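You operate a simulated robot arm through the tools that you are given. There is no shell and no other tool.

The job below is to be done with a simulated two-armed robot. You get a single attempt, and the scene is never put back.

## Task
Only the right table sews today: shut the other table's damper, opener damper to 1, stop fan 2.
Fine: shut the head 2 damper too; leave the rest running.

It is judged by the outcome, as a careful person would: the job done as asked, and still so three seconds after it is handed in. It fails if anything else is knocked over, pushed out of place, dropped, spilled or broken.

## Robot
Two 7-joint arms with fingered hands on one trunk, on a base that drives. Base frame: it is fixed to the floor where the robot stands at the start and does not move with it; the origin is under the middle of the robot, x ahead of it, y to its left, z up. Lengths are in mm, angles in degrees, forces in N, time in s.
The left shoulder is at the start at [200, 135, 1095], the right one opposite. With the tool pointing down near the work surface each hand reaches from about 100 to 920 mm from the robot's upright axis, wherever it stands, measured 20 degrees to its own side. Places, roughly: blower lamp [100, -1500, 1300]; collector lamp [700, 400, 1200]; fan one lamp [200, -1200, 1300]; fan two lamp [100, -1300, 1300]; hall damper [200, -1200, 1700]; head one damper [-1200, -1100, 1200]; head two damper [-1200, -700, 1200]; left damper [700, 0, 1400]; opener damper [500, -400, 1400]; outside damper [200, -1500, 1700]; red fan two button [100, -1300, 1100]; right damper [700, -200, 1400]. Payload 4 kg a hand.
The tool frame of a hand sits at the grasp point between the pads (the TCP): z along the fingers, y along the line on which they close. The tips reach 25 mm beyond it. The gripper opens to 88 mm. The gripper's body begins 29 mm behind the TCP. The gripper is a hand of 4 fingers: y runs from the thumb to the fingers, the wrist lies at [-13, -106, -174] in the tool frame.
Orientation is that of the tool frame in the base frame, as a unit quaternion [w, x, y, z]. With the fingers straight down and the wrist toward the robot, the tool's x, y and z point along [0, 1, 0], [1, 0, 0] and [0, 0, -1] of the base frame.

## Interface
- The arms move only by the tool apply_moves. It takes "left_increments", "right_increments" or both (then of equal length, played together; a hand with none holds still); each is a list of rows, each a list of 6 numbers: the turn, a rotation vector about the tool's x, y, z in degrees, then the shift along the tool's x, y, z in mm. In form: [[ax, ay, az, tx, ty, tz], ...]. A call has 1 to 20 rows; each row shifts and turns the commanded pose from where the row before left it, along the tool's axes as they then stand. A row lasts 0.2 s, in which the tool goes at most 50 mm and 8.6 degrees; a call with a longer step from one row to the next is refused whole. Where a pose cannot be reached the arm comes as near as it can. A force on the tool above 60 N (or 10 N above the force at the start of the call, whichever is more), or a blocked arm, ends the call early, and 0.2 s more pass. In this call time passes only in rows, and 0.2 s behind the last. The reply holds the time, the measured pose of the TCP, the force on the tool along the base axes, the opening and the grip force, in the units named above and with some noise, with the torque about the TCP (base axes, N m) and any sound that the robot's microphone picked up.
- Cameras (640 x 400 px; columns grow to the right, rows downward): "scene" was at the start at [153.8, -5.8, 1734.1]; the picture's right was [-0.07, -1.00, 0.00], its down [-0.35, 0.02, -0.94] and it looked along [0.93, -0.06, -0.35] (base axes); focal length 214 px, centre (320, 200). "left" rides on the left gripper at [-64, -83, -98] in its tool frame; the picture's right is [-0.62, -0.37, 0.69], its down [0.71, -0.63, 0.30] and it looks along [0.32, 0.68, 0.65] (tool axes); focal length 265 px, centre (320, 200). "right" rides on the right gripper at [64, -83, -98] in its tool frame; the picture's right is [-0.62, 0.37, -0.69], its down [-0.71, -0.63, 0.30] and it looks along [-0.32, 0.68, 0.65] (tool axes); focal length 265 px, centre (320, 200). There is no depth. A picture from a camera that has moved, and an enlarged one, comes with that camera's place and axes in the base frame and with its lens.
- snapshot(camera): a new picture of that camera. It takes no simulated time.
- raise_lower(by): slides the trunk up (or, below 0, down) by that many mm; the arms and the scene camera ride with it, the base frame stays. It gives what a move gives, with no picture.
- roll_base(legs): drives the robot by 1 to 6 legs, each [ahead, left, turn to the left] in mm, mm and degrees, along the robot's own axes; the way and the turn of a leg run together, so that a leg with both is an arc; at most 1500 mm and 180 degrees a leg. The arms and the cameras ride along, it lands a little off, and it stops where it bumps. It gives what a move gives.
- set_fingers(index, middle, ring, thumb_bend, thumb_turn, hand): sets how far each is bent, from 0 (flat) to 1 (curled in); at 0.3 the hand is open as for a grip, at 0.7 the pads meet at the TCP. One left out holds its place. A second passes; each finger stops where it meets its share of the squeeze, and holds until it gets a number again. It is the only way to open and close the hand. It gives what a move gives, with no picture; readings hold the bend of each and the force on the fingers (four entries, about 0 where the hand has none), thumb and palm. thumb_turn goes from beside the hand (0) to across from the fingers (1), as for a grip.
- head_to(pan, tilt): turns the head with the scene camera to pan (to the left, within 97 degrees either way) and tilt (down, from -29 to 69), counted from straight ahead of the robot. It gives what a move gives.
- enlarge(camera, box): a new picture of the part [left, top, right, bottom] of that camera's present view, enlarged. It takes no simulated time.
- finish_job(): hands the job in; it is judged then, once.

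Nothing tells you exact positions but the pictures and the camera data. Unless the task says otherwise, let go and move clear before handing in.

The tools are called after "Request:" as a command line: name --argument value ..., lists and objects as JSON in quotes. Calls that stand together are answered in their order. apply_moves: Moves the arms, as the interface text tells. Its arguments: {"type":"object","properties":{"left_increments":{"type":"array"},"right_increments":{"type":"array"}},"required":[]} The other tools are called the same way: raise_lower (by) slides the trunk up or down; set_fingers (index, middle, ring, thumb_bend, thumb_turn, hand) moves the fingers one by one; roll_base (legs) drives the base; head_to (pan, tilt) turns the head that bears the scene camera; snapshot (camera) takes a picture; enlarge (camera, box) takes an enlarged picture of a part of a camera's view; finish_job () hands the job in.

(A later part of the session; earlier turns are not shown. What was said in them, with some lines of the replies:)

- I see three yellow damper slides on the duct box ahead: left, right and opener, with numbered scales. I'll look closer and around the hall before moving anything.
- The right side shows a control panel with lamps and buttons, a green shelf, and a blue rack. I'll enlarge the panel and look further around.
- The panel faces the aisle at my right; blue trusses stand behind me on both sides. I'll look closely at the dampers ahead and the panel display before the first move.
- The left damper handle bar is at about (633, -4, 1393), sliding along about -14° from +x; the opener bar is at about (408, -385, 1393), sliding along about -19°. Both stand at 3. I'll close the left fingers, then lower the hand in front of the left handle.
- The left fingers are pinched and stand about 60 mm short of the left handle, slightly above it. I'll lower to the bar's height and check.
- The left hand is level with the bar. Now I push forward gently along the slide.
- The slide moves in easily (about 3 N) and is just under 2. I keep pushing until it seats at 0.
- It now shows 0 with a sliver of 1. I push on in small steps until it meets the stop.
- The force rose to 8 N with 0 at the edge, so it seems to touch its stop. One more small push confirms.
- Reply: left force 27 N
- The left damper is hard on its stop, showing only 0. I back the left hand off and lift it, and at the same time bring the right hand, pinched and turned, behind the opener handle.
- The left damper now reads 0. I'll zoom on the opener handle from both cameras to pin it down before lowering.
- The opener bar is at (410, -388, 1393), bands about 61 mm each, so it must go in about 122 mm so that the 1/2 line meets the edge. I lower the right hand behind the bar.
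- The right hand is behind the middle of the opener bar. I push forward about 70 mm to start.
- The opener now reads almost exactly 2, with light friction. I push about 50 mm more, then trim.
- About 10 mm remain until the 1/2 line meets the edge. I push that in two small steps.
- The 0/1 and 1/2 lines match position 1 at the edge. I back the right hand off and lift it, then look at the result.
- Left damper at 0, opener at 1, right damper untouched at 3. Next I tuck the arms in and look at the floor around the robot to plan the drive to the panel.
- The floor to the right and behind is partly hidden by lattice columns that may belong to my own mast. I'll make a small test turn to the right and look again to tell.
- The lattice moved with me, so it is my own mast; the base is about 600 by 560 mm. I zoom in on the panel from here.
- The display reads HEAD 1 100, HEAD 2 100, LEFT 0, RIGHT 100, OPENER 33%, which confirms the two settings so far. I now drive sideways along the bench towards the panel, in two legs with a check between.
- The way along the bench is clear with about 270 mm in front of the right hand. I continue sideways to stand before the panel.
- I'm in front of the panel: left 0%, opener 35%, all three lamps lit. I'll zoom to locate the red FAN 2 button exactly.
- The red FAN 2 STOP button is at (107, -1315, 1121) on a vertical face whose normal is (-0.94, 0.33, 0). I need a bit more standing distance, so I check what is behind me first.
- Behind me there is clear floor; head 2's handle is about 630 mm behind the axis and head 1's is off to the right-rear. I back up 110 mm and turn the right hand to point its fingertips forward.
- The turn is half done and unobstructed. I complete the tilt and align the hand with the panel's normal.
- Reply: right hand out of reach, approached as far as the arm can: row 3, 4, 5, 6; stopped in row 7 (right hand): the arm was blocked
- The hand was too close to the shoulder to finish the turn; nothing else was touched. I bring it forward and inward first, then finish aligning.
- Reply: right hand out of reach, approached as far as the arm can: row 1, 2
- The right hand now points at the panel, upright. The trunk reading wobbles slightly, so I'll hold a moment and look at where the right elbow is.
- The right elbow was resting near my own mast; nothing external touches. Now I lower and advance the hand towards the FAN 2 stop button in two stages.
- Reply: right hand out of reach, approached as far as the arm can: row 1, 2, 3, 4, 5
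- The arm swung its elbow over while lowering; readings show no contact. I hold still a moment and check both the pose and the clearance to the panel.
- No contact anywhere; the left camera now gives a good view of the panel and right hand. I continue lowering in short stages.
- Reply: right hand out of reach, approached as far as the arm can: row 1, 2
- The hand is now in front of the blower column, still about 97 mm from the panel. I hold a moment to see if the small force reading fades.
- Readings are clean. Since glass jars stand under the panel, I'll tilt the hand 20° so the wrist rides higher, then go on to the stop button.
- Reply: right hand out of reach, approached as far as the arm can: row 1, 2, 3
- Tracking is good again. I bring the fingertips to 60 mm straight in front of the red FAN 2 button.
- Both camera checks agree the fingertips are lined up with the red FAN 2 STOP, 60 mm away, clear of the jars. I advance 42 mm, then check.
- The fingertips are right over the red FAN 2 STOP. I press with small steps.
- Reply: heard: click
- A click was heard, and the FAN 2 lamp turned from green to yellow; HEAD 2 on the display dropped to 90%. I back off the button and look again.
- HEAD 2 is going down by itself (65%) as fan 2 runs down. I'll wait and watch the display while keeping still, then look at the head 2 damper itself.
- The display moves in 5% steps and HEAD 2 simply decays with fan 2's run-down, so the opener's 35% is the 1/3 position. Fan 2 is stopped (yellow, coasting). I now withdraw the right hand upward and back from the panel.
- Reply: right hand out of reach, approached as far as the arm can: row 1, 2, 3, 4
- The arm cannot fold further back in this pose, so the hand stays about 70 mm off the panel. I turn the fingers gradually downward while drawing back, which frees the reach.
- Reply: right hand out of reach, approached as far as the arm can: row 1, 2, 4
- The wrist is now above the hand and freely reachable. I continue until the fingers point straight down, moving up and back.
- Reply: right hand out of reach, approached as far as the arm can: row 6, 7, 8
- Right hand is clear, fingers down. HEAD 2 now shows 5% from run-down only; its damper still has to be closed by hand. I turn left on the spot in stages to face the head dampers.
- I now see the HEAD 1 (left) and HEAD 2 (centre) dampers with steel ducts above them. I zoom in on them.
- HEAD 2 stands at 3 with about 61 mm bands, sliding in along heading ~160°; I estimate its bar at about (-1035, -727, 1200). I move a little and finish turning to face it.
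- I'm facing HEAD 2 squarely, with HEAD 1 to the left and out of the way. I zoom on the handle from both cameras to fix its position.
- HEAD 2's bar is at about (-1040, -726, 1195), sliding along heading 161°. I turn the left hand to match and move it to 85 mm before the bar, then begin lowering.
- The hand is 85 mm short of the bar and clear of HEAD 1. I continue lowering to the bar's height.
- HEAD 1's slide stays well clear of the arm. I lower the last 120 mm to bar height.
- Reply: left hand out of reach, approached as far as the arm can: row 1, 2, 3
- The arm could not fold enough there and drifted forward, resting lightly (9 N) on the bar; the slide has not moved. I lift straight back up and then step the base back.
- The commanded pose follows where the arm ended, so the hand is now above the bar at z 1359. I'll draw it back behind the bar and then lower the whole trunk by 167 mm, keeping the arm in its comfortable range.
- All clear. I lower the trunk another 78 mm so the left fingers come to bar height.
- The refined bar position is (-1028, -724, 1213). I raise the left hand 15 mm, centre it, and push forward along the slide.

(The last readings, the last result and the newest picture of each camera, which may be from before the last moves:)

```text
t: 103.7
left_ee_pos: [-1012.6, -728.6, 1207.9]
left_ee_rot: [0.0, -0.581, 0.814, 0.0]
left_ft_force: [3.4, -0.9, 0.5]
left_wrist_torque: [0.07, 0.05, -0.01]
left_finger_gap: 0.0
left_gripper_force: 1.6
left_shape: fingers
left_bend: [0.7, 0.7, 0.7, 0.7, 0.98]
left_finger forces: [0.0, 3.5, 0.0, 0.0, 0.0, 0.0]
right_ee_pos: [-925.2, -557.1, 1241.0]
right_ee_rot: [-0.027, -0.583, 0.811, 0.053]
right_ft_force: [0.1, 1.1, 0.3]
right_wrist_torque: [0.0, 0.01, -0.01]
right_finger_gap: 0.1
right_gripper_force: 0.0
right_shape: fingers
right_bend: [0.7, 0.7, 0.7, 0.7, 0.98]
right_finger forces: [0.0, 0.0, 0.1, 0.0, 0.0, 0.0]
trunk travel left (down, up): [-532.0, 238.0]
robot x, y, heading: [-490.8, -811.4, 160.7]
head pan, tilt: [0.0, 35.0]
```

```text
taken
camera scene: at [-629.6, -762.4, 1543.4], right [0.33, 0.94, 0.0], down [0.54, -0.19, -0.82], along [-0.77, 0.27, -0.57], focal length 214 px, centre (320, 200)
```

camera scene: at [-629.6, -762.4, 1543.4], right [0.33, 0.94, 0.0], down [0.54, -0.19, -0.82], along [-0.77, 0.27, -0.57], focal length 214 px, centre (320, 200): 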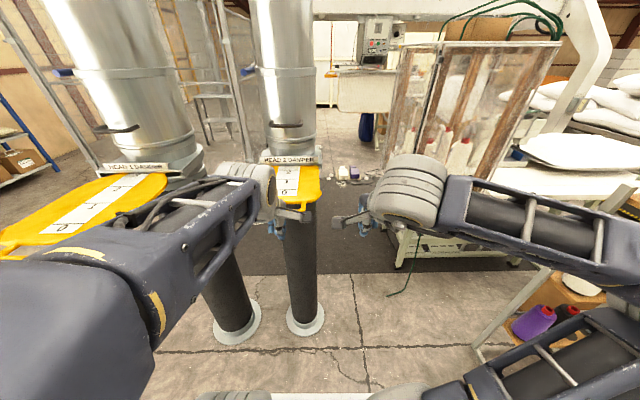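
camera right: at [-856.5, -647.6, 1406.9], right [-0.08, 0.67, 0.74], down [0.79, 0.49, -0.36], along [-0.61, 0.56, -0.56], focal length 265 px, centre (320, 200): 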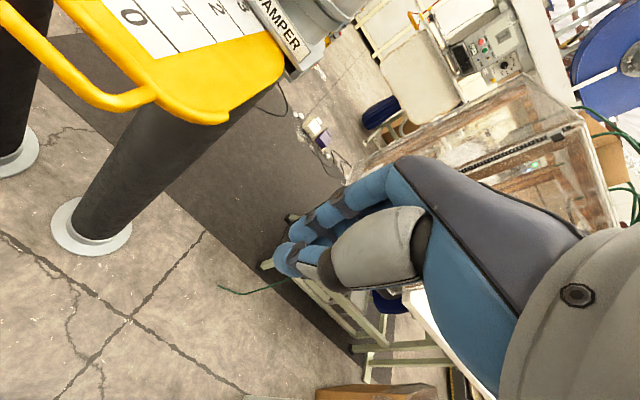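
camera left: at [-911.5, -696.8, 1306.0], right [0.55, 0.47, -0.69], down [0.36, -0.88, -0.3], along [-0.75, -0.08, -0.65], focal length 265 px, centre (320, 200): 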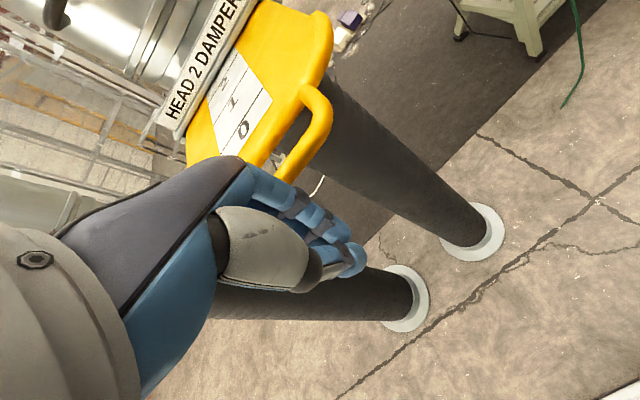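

HEAD 2 is sliding in with about 3 N. I continue, checking the arm's clearance to HEAD 1.

Request:
apply_moves --left_increments '[[0, 0, 0, 0, 10, 0], [0, 0, 0, 0, 10, 0], [0, 0, 0, 0, 10, 0], [0, 0, 0, 0, 10, 0], [0, 0, 0, 0, 10, 0], [0, 0, 0, 0, 10, 0], [0, 0, 0, 0, 10, 0], [0, 0, 0, 0, 10, 0]]'

Request:
snapshot --camera "left"

Request:
head_to --pan 35 --tilt 40

Request:
snapshot --camera "scene"

```text
t: 105.5
left_ee_pos: [-1086.2, -703.4, 1208.0]
left_ee_rot: [-0.001, -0.58, 0.814, -0.001]
left_ft_force: [2.4, -1.3, 0.0]
left_wrist_torque: [0.01, 0.03, 0.06]
left_finger_gap: 0.3
left_gripper_force: 1.4
left_shape: fingers
left_bend: [0.7, 0.7, 0.7, 0.7, 0.98]
left_finger forces: [0.0, 3.5, 0.1, 0.0, 0.0, 0.0]
right_ee_pos: [-926.8, -555.9, 1240.7]
right_ee_rot: [-0.028, -0.583, 0.811, 0.052]
right_ft_force: [-0.6, -0.4, -0.3]
right_wrist_torque: [-0.01, 0.0, 0.0]
right_finger_gap: 0.0
right_gripper_force: 0.2
right_shape: fingers
right_bend: [0.7, 0.7, 0.7, 0.7, 0.98]
right_finger forces: [0.1, 0.0, 0.1, 0.0, 0.0, 0.0]
trunk travel left (down, up): [-532.0, 238.0]
robot x, y, heading: [-491.6, -814.1, 160.8]
head pan, tilt: [0.0, 35.0]
```

```text
taken
camera left: at [-986.7, -669.6, 1306.7], right [0.55, 0.47, -0.69], down [0.36, -0.88, -0.3], along [-0.75, -0.08, -0.65], focal length 265 px, centre (320, 200)
```

left: 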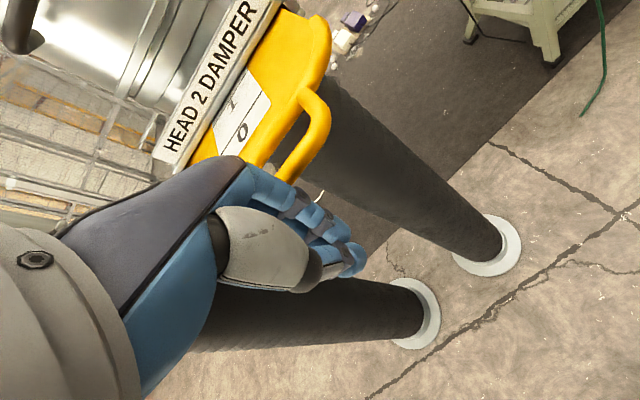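

```text
t: 106.5
left_ee_pos: [-1087.0, -702.0, 1209.0]
left_ee_rot: [0.0, -0.581, 0.814, 0.0]
left_ft_force: [1.2, -1.5, -1.7]
left_wrist_torque: [0.06, -0.02, 0.05]
left_finger_gap: 0.2
left_gripper_force: 0.9
left_shape: fingers
left_bend: [0.7, 0.7, 0.7, 0.7, 0.98]
left_finger forces: [0.0, 2.2, 0.0, 0.1, 0.0, 0.0]
right_ee_pos: [-926.0, -555.1, 1240.4]
right_ee_rot: [-0.027, -0.583, 0.811, 0.052]
right_ft_force: [0.1, 0.1, 0.7]
right_wrist_torque: [0.01, 0.01, 0.03]
right_finger_gap: 0.1
right_gripper_force: 0.2
right_shape: fingers
right_bend: [0.7, 0.7, 0.7, 0.7, 0.98]
right_finger forces: [0.1, 0.0, 0.0, 0.0, 0.1, 0.0]
trunk travel left (down, up): [-532.0, 238.0]
robot x, y, heading: [-489.5, -807.9, 160.6]
head pan, tilt: [35.0, 40.0]
```

```text
taken
camera scene: at [-628.6, -814.4, 1535.8], right [-0.27, 0.96, 0.0], down [0.62, 0.17, -0.77], along [-0.74, -0.21, -0.64], focal length 214 px, centre (320, 200)
```

scene: 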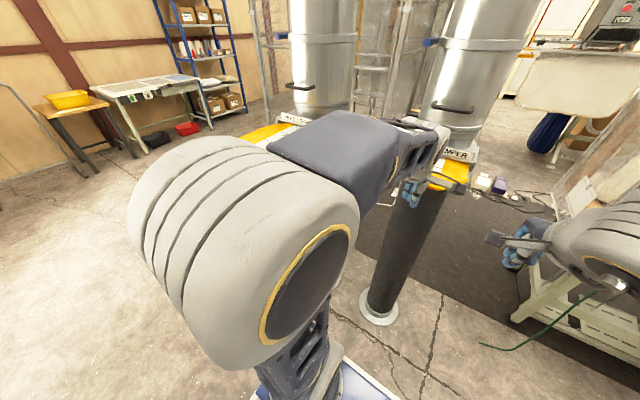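

The elbow is close to my own head, far from HEAD 1. The slide shows 0 and 1; I push about 60 mm more.

Request:
apply_moves --left_increments '[[0, 0, 0, 0, 10, 0], [0, 0, 0, 0, 10, 0], [0, 0, 0, 0, 10, 0], [0, 0, 0, 0, 10, 0], [0, 0, 0, 0, 10, 0], [0, 0, 0, 0, 8, 0]]'

Request:
snapshot --camera "left"

Request:
snapshot --camera "scene"

```text
t: 107.9
left_ee_pos: [-1140.2, -684.4, 1209.2]
left_ee_rot: [-0.001, -0.581, 0.814, 0.001]
left_ft_force: [2.8, -0.8, -1.1]
left_wrist_torque: [0.0, -0.02, 0.03]
left_finger_gap: 0.0
left_gripper_force: 1.9
left_shape: fingers
left_bend: [0.7, 0.7, 0.7, 0.7, 0.98]
left_finger forces: [0.1, 3.4, 0.0, 0.1, 0.0, 0.0]
right_ee_pos: [-926.4, -554.7, 1241.7]
right_ee_rot: [-0.028, -0.583, 0.81, 0.052]
right_ft_force: [0.3, 0.7, 0.2]
right_wrist_torque: [0.02, 0.0, -0.03]
right_finger_gap: 0.0
right_gripper_force: 0.1
right_shape: fingers
right_bend: [0.7, 0.7, 0.7, 0.7, 0.98]
right_finger forces: [0.0, 0.0, 0.0, 0.1, 0.0, 0.1]
trunk travel left (down, up): [-532.0, 238.0]
robot x, y, heading: [-490.7, -809.3, 160.7]
head pan, tilt: [35.0, 40.0]
```

```text
taken
camera left: at [-1041.3, -652.1, 1308.2], right [0.55, 0.47, -0.69], down [0.36, -0.88, -0.3], along [-0.75, -0.08, -0.65], focal length 265 px, centre (320, 200)
```

left: 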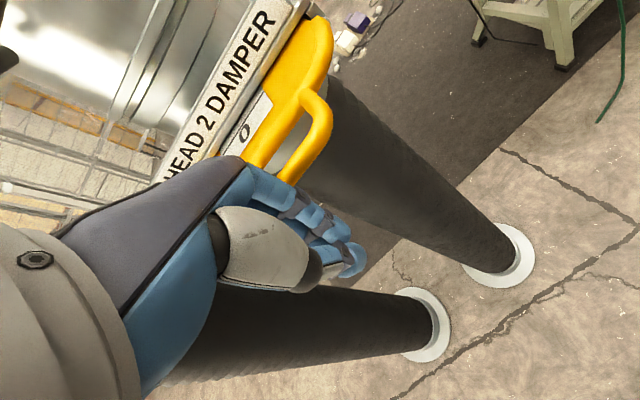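

```text
taken
camera scene: at [-628.4, -814.5, 1535.8], right [-0.27, 0.96, 0.0], down [0.62, 0.17, -0.77], along [-0.74, -0.21, -0.64], focal length 214 px, centre (320, 200)
```

scene: 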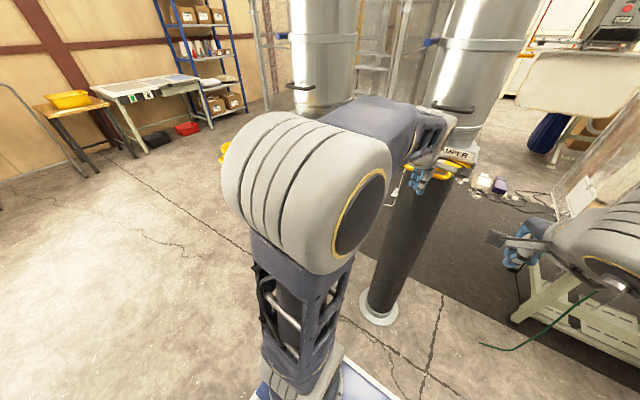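

Only 0 shows and a little remains. I push in small steps until it seats.

Request:
apply_moves --left_increments '[[0, 0, 0, 0, 6, 0], [0, 0, 0, 0, 6, 0], [0, 0, 0, 0, 6, 0], [0, 0, 0, 0, 5, 0]]'

Request:
enlarge --camera "left" --box '[140, 0, 380, 200]'

```text
t: 108.9
left_ee_pos: [-1162.6, -677.9, 1209.8]
left_ee_rot: [0.0, -0.581, 0.814, 0.0]
left_ft_force: [36.4, -17.1, 13.6]
left_wrist_torque: [-0.05, 0.87, 0.74]
left_finger_gap: 0.0
left_gripper_force: 21.8
left_shape: fingers
left_bend: [0.7, 0.7, 0.7, 0.7, 0.98]
left_finger forces: [2.8, 16.6, 23.5, 0.0, 0.0, 0.0]
right_ee_pos: [-925.1, -555.8, 1241.8]
right_ee_rot: [-0.029, -0.584, 0.81, 0.052]
right_ft_force: [-0.2, 0.3, 0.6]
right_wrist_torque: [-0.02, 0.02, -0.03]
right_finger_gap: 0.0
right_gripper_force: 0.0
right_shape: fingers
right_bend: [0.7, 0.7, 0.7, 0.7, 0.98]
right_finger forces: [0.0, 0.0, 0.1, 0.0, 0.1, 0.0]
trunk travel left (down, up): [-532.0, 238.0]
robot x, y, heading: [-493.3, -810.8, 160.6]
head pan, tilt: [35.0, 40.0]
```

```text
2.00 times, centred on (260, 100) of left
camera zoom: at [-1060.5, -645.6, 1309.3], right [0.55, 0.47, -0.69], down [0.36, -0.88, -0.3], along [-0.75, -0.08, -0.65], focal length 531 px, centre (440, 400)
```

zoom: 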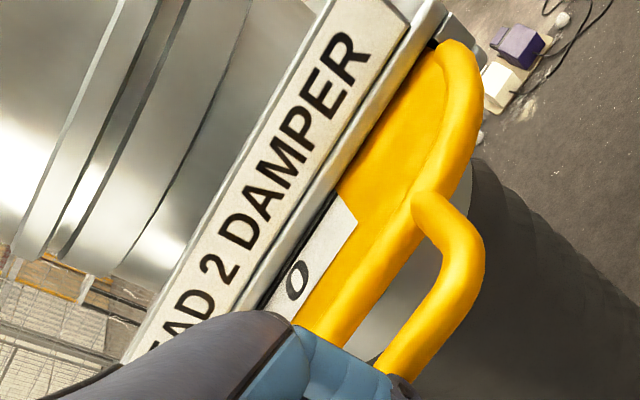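

HEAD 2 is firmly on its stop at 0. I back the left hand off and then raise it clear.

Request:
apply_moves --left_increments '[[0, 0, 0, 0, -15, 0], [0, 0, 0, 0, -30, 0], [0, 0, 0, 0, -40, 0], [0, 0, 0, 0, -40, 0], [0, 0, 0, 0, 0, -40], [0, 0, 0, 0, 0, -40], [0, 0, 0, 0, 0, -40]]'

Request:
raise_lower --by 168

Request:
head_to --pan 10 --tilt 40

Request:
snapshot --camera "scene"

Request:
snapshot --camera "left"

```text
t: 110.5
left_ee_pos: [-1043.2, -716.5, 1326.7]
left_ee_rot: [0.001, -0.581, 0.814, -0.001]
left_ft_force: [0.0, 0.4, 0.8]
left_wrist_torque: [0.0, -0.04, 0.03]
left_finger_gap: 0.3
left_gripper_force: 0.0
left_shape: fingers
left_bend: [0.7, 0.7, 0.7, 0.7, 0.98]
left_finger forces: [0.1, 0.0, 0.0, 0.0, 0.1, 0.0]
right_ee_pos: [-926.1, -556.4, 1241.2]
right_ee_rot: [-0.028, -0.584, 0.81, 0.052]
right_ft_force: [-0.2, -1.1, -0.5]
right_wrist_torque: [0.01, 0.02, 0.0]
right_finger_gap: 0.0
right_gripper_force: 0.0
right_shape: fingers
right_bend: [0.7, 0.7, 0.7, 0.7, 0.98]
right_finger forces: [0.0, 0.0, 0.1, 0.0, 0.0, 0.1]
trunk travel left (down, up): [-532.0, 238.0]
robot x, y, heading: [-494.5, -813.6, 160.9]
head pan, tilt: [35.0, 40.0]
```

```text
t: 112.4
left_ee_pos: [-1043.8, -716.9, 1495.3]
left_ee_rot: [-0.001, -0.581, 0.814, -0.001]
left_ft_force: [-0.1, 0.3, -0.7]
left_wrist_torque: [0.0, 0.01, 0.0]
left_finger_gap: 0.0
left_gripper_force: 0.1
left_shape: fingers
left_bend: [0.7, 0.7, 0.7, 0.7, 0.98]
left_finger forces: [0.0, 0.0, 0.1, 0.0, 0.0, 0.1]
right_ee_pos: [-926.5, -556.5, 1407.8]
right_ee_rot: [-0.027, -0.583, 0.81, 0.052]
right_ft_force: [0.0, -0.6, -0.6]
right_wrist_torque: [0.03, 0.0, -0.01]
right_finger_gap: 0.0
right_gripper_force: 0.1
right_shape: fingers
right_bend: [0.7, 0.7, 0.7, 0.7, 0.98]
right_finger forces: [0.1, 0.1, 0.0, 0.1, 0.0, 0.0]
trunk travel left (down, up): [-700.0, 70.0]
robot x, y, heading: [-490.3, -813.4, 160.6]
head pan, tilt: [35.0, 40.0]
```

```text
t: 113.3
left_ee_pos: [-1043.3, -716.9, 1494.3]
left_ee_rot: [0.0, -0.581, 0.814, 0.0]
left_ft_force: [0.3, 0.3, 0.2]
left_wrist_torque: [0.02, 0.01, 0.01]
left_finger_gap: 0.1
left_gripper_force: 0.0
left_shape: fingers
left_bend: [0.7, 0.7, 0.7, 0.7, 0.98]
left_finger forces: [0.0, 0.1, 0.0, 0.0, 0.0, 0.0]
right_ee_pos: [-926.0, -555.8, 1409.1]
right_ee_rot: [-0.027, -0.583, 0.81, 0.051]
right_ft_force: [0.4, -0.5, 0.5]
right_wrist_torque: [-0.02, 0.01, -0.03]
right_finger_gap: 0.2
right_gripper_force: 0.2
right_shape: fingers
right_bend: [0.7, 0.7, 0.7, 0.7, 0.98]
right_finger forces: [0.1, 0.0, 0.1, 0.1, 0.0, 0.1]
trunk travel left (down, up): [-700.0, 70.0]
robot x, y, heading: [-488.9, -811.9, 160.6]
head pan, tilt: [10.0, 40.0]
```

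```text
taken
camera scene: at [-630.7, -777.7, 1703.8], right [0.16, 0.99, 0.0], down [0.63, -0.1, -0.77], along [-0.76, 0.12, -0.64], focal length 214 px, centre (320, 200)
```

scene: 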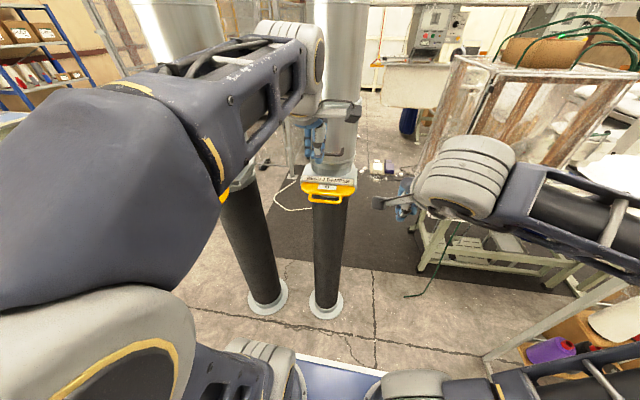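

```text
taken
camera left: at [-943.5, -684.4, 1593.8], right [0.55, 0.47, -0.69], down [0.36, -0.88, -0.3], along [-0.75, -0.08, -0.65], focal length 265 px, centre (320, 200)
```

left: 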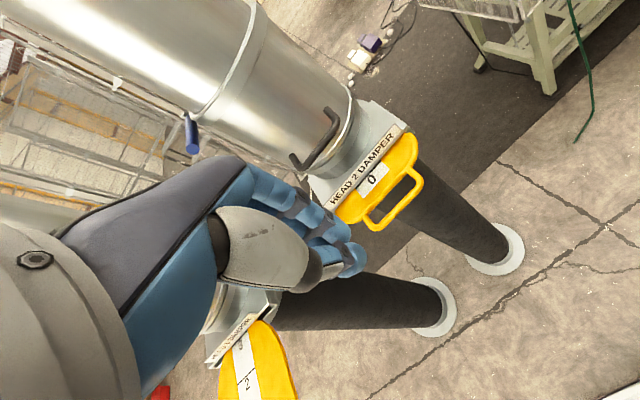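

HEAD 2 reads 0 and HEAD 1 is untouched. I tuck the left hand in and turn partly so the head camera can check the panel, dampers and lamps.

Request:
apply_moves --left_increments '[[0, 0, 0, 0, -40, -10], [0, 0, 0, 0, -40, -10], [0, 0, 0, 0, -40, -10]]'

Request:
roll_base --legs '[[-40, 0, 0], [0, 0, 45]]'

Request:
head_to --pan 97 --tilt 25

Request:
snapshot --camera "scene"

```text
t: 114.1
left_ee_pos: [-932.4, -753.7, 1527.4]
left_ee_rot: [0.001, -0.581, 0.814, -0.001]
left_ft_force: [-0.7, 0.3, -0.4]
left_wrist_torque: [-0.02, -0.01, -0.06]
left_finger_gap: 0.0
left_gripper_force: 0.0
left_shape: fingers
left_bend: [0.7, 0.7, 0.7, 0.7, 0.98]
left_finger forces: [0.0, 0.1, 0.0, 0.0, 0.1, 0.0]
right_ee_pos: [-925.9, -555.4, 1410.4]
right_ee_rot: [-0.028, -0.583, 0.811, 0.052]
right_ft_force: [0.1, -0.4, -0.5]
right_wrist_torque: [0.0, -0.02, -0.01]
right_finger_gap: 0.0
right_gripper_force: 0.1
right_shape: fingers
right_bend: [0.7, 0.7, 0.7, 0.7, 0.98]
right_finger forces: [0.1, 0.1, 0.0, 0.0, 0.1, 0.0]
trunk travel left (down, up): [-700.0, 70.0]
robot x, y, heading: [-489.8, -814.6, 160.8]
head pan, tilt: [10.0, 40.0]
```

```text
t: 117.1
left_ee_pos: [-803.2, -1099.1, 1527.0]
left_ee_rot: [-0.001, 0.85, -0.527, 0.0]
left_ft_force: [-0.5, 0.5, 0.6]
left_wrist_torque: [-0.02, 0.04, -0.02]
left_finger_gap: 0.0
left_gripper_force: 0.0
left_shape: fingers
left_bend: [0.7, 0.7, 0.7, 0.7, 0.98]
left_finger forces: [0.0, 0.0, 0.0, 0.0, 0.1, 0.0]
right_ee_pos: [-941.9, -955.2, 1410.2]
right_ee_rot: [0.046, 0.851, -0.522, -0.038]
right_ft_force: [0.1, -0.1, -0.5]
right_wrist_torque: [0.0, -0.01, -0.02]
right_finger_gap: 0.0
right_gripper_force: 0.0
right_shape: fingers
right_bend: [0.7, 0.7, 0.7, 0.7, 0.98]
right_finger forces: [0.0, 0.1, 0.0, 0.0, 0.0, 0.0]
trunk travel left (down, up): [-700.0, 70.0]
robot x, y, heading: [-453.4, -825.8, -154.1]
head pan, tilt: [10.0, 40.0]
```

```text
t: 118.7
left_ee_pos: [-804.4, -1097.6, 1527.6]
left_ee_rot: [0.0, 0.85, -0.526, 0.0]
left_ft_force: [0.6, -0.8, -0.3]
left_wrist_torque: [-0.04, 0.0, 0.04]
left_finger_gap: 0.0
left_gripper_force: 0.1
left_shape: fingers
left_bend: [0.7, 0.7, 0.7, 0.7, 0.98]
left_finger forces: [0.1, 0.0, 0.0, 0.1, 0.0, 0.0]
right_ee_pos: [-941.0, -956.0, 1410.2]
right_ee_rot: [0.046, 0.851, -0.521, -0.038]
right_ft_force: [0.6, 0.7, 0.9]
right_wrist_torque: [0.04, -0.01, 0.01]
right_finger_gap: 0.0
right_gripper_force: 0.1
right_shape: fingers
right_bend: [0.7, 0.7, 0.7, 0.7, 0.98]
right_finger forces: [0.0, 0.0, 0.0, 0.0, 0.1, 0.0]
trunk travel left (down, up): [-700.0, 70.0]
robot x, y, heading: [-450.5, -825.2, -153.7]
head pan, tilt: [97.0, 25.0]
```

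```text
taken
camera scene: at [-455.7, -928.2, 1727.1], right [-0.84, -0.55, 0.0], down [-0.23, 0.35, -0.91], along [0.5, -0.76, -0.42], focal length 214 px, centre (320, 200)
```

scene: 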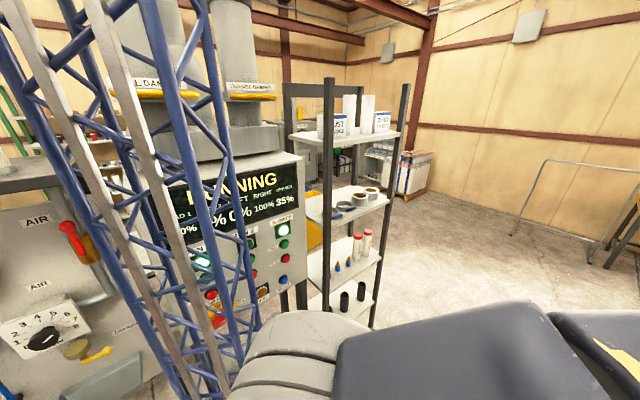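

Request:
enlarge --camera "scene" --box '[140, 150, 320, 330]'

```text
2.22 times, centred on (230, 240) of scene
camera zoom: at [-455.7, -928.2, 1727.1], right [-0.84, -0.55, 0.0], down [-0.23, 0.35, -0.91], along [0.5, -0.76, -0.42], focal length 477 px, centre (520, 111)
```

zoom: 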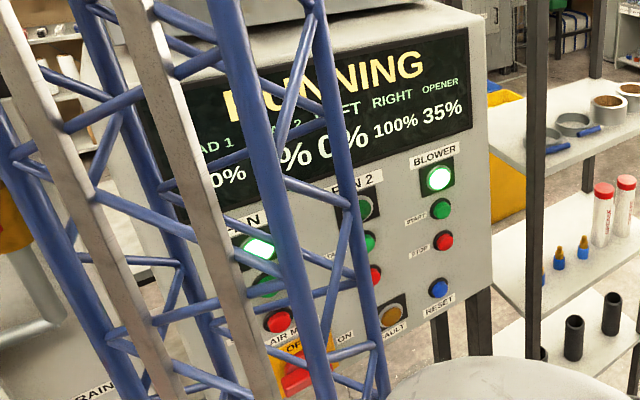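

The panel says RUNNING; fan 1 and blower are lit green, fan 2 is dark. The mast hides part of the display, so I turn a bit more to read it all and see the duct box dampers and collector.

Request:
roll_base --legs '[[0, 0, 45]]'

Request:
head_to --pan 80 --tilt 22

Request:
snapshot --camera "scene"

Request:
head_to --pan 97 --tilt 22

Request:
snapshot --camera "scene"

```text
t: 121.2
left_ee_pos: [-489.3, -1268.8, 1527.7]
left_ee_rot: [0.0, 0.99, -0.141, 0.0]
left_ft_force: [0.3, -0.4, -0.4]
left_wrist_torque: [0.0, 0.01, -0.01]
left_finger_gap: 0.1
left_gripper_force: 0.1
left_shape: fingers
left_bend: [0.7, 0.7, 0.7, 0.7, 0.98]
left_finger forces: [0.0, 0.0, 0.1, 0.0, 0.0, 0.0]
right_ee_pos: [-688.0, -1272.7, 1410.2]
right_ee_rot: [0.056, 0.989, -0.138, -0.016]
right_ft_force: [0.3, 0.3, 0.3]
right_wrist_torque: [-0.01, -0.03, -0.01]
right_finger_gap: 0.0
right_gripper_force: 0.1
right_shape: fingers
right_bend: [0.7, 0.7, 0.7, 0.7, 0.98]
right_finger forces: [0.0, 0.0, 0.0, 0.0, 0.0, 0.0]
trunk travel left (down, up): [-700.0, 70.0]
robot x, y, heading: [-454.9, -826.6, -106.6]
head pan, tilt: [97.0, 25.0]
```

```text
t: 122.0
left_ee_pos: [-490.6, -1268.8, 1528.2]
left_ee_rot: [0.0, 0.99, -0.141, 0.0]
left_ft_force: [0.0, 0.5, -0.8]
left_wrist_torque: [-0.02, 0.05, 0.0]
left_finger_gap: 0.1
left_gripper_force: 0.0
left_shape: fingers
left_bend: [0.7, 0.7, 0.7, 0.7, 0.98]
left_finger forces: [0.0, 0.0, 0.0, 0.0, 0.0, 0.0]
right_ee_pos: [-688.4, -1272.8, 1409.4]
right_ee_rot: [0.057, 0.989, -0.136, -0.016]
right_ft_force: [0.6, -0.8, -0.7]
right_wrist_torque: [-0.01, -0.02, 0.0]
right_finger_gap: 0.2
right_gripper_force: 0.0
right_shape: fingers
right_bend: [0.7, 0.7, 0.7, 0.7, 0.98]
right_finger forces: [0.0, 0.0, 0.0, 0.0, 0.1, 0.1]
trunk travel left (down, up): [-700.0, 70.0]
robot x, y, heading: [-451.0, -825.8, -106.6]
head pan, tilt: [80.0, 22.0]
```

```text
taken
camera scene: at [-386.2, -923.6, 1732.0], right [-0.45, -0.9, 0.0], down [-0.34, 0.17, -0.93], along [0.83, -0.41, -0.37], focal length 214 px, centre (320, 200)
```

scene: 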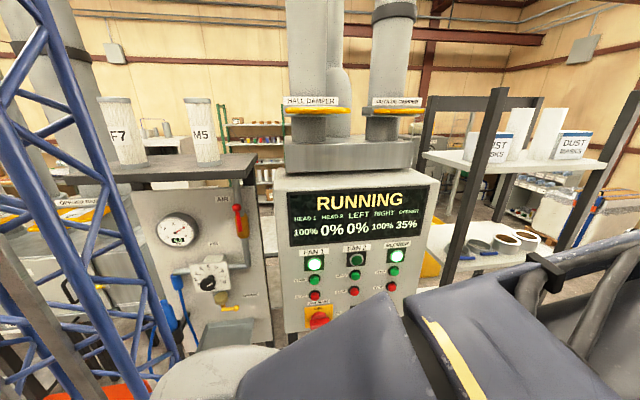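

```text
t: 122.8
left_ee_pos: [-489.9, -1269.8, 1527.8]
left_ee_rot: [0.0, 0.99, -0.141, 0.0]
left_ft_force: [0.1, 0.4, -0.6]
left_wrist_torque: [0.01, 0.0, 0.0]
left_finger_gap: 0.0
left_gripper_force: 0.0
left_shape: fingers
left_bend: [0.7, 0.7, 0.7, 0.7, 0.98]
left_finger forces: [0.0, 0.0, 0.0, 0.1, 0.0, 0.0]
right_ee_pos: [-688.7, -1272.2, 1409.8]
right_ee_rot: [0.056, 0.989, -0.137, -0.016]
right_ft_force: [-0.9, 0.3, 0.5]
right_wrist_torque: [-0.02, -0.02, -0.01]
right_finger_gap: 0.3
right_gripper_force: 0.1
right_shape: fingers
right_bend: [0.7, 0.7, 0.7, 0.7, 0.98]
right_finger forces: [0.0, 0.0, 0.0, 0.0, 0.0, 0.0]
trunk travel left (down, up): [-700.0, 70.0]
robot x, y, heading: [-454.8, -827.4, -106.4]
head pan, tilt: [97.0, 22.0]
```

```text
taken
camera scene: at [-377.7, -897.6, 1732.0], right [-0.17, -0.99, 0.0], down [-0.37, 0.06, -0.93], along [0.91, -0.15, -0.37], focal length 214 px, centre (320, 200)
```

scene: 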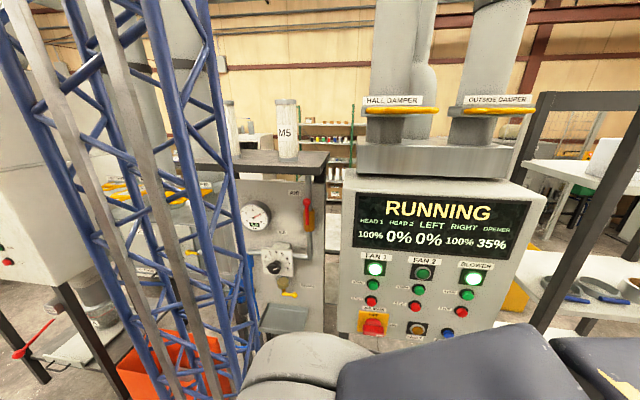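

All settings read as asked: HEAD 1 100, HEAD 2 0, LEFT 0, RIGHT 100, OPENER 35 (≈1/3), fan 2 off, fan 1 and blower running. I turn once more to confirm the collector lamp and the duct box dampers.

Request:
roll_base --legs '[[0, 0, 45]]'

Request:
head_to --pan 92 --tilt 22

Request:
snapshot --camera "scene"

Request:
enlarge --camera "scene" --box '[240, 120, 480, 270]'

```text
t: 125.2
left_ee_pos: [-174.1, -1172.9, 1527.3]
left_ee_rot: [0.0, 0.972, 0.237, 0.0]
left_ft_force: [0.1, 0.0, 0.6]
left_wrist_torque: [0.0, -0.05, 0.01]
left_finger_gap: 0.0
left_gripper_force: 0.1
left_shape: fingers
left_bend: [0.7, 0.7, 0.7, 0.7, 0.98]
left_finger forces: [0.0, 0.1, 0.0, 0.1, 0.1, 0.1]
right_ee_pos: [-313.9, -1310.8, 1408.8]
right_ee_rot: [0.059, 0.969, 0.241, 0.007]
right_ft_force: [0.2, 0.3, 0.3]
right_wrist_torque: [0.01, 0.0, 0.01]
right_finger_gap: 0.0
right_gripper_force: 0.2
right_shape: fingers
right_bend: [0.7, 0.7, 0.7, 0.7, 0.98]
right_finger forces: [0.0, 0.0, 0.0, 0.0, 0.1, 0.1]
trunk travel left (down, up): [-700.0, 70.0]
robot x, y, heading: [-454.5, -823.5, -62.7]
head pan, tilt: [97.0, 22.0]
```

```text
t: 125.9
left_ee_pos: [-173.3, -1172.5, 1527.1]
left_ee_rot: [0.0, 0.972, 0.236, 0.0]
left_ft_force: [-0.3, -0.1, -0.6]
left_wrist_torque: [-0.02, 0.01, -0.01]
left_finger_gap: 0.0
left_gripper_force: 0.0
left_shape: fingers
left_bend: [0.7, 0.7, 0.7, 0.7, 0.98]
left_finger forces: [0.1, 0.1, 0.0, 0.0, 0.0, 0.1]
right_ee_pos: [-314.8, -1310.7, 1410.6]
right_ee_rot: [0.059, 0.969, 0.242, 0.006]
right_ft_force: [-0.4, 0.2, -0.2]
right_wrist_torque: [-0.02, -0.04, -0.03]
right_finger_gap: 0.2
right_gripper_force: 0.0
right_shape: fingers
right_bend: [0.7, 0.7, 0.7, 0.7, 0.98]
right_finger forces: [0.0, 0.0, 0.0, 0.0, 0.0, 0.0]
trunk travel left (down, up): [-700.0, 70.0]
robot x, y, heading: [-454.3, -825.9, -62.8]
head pan, tilt: [92.0, 22.0]
```

```text
taken
camera scene: at [-343.7, -832.8, 1732.0], right [0.49, -0.87, 0.0], down [-0.33, -0.18, -0.93], along [0.81, 0.45, -0.37], focal length 214 px, centre (320, 200)
```

scene: 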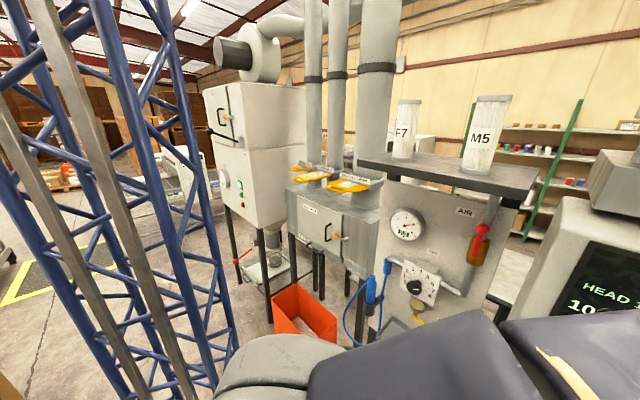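

```text
2.67 times, centred on (360, 195) of scene
camera zoom: at [-343.7, -832.8, 1732.0], right [0.49, -0.87, 0.0], down [-0.33, -0.18, -0.93], along [0.81, 0.45, -0.37], focal length 572 px, centre (213, 213)
```

zoom: 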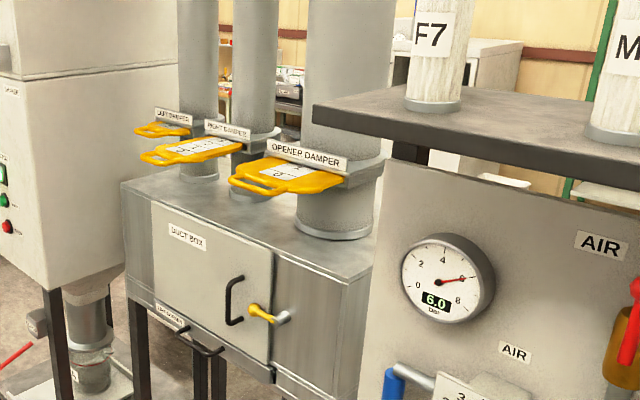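

The left damper is shut, the opener is at 1, the right is untouched at 3, and the collector lamp is still green. HEAD 2 is shut and fan 2 stopped, with fan 1 and the blower running and both hands clear, so I hand the job in.

Request:
finish_job

```text
The job is handed in.
```

The job is done as asked and handed in. My last look at the panel and the dampers showed:

| Item | State |
|---|---|
| Left damper | Shut, pushed to its stop; panel reads 0% |
| Opener damper | At 1; panel reads 35%, which is about one third open as shown in 5% steps |
| Fan 2 | Stopped, lamp dark |
| Head 2 damper | Shut, pushed to its stop; panel reads 0% |
| Right damper and head 1 damper | Not moved; both read 100% |
| Fan 1, blower and collector | Still running, lamps green |

While I was lowering the left hand at head 2, it came to rest lightly on the handle (about 9 N). The slide did not move, and I lifted off and approached again before closing it. I saw nothing knocked over, pushed out of place or damaged.
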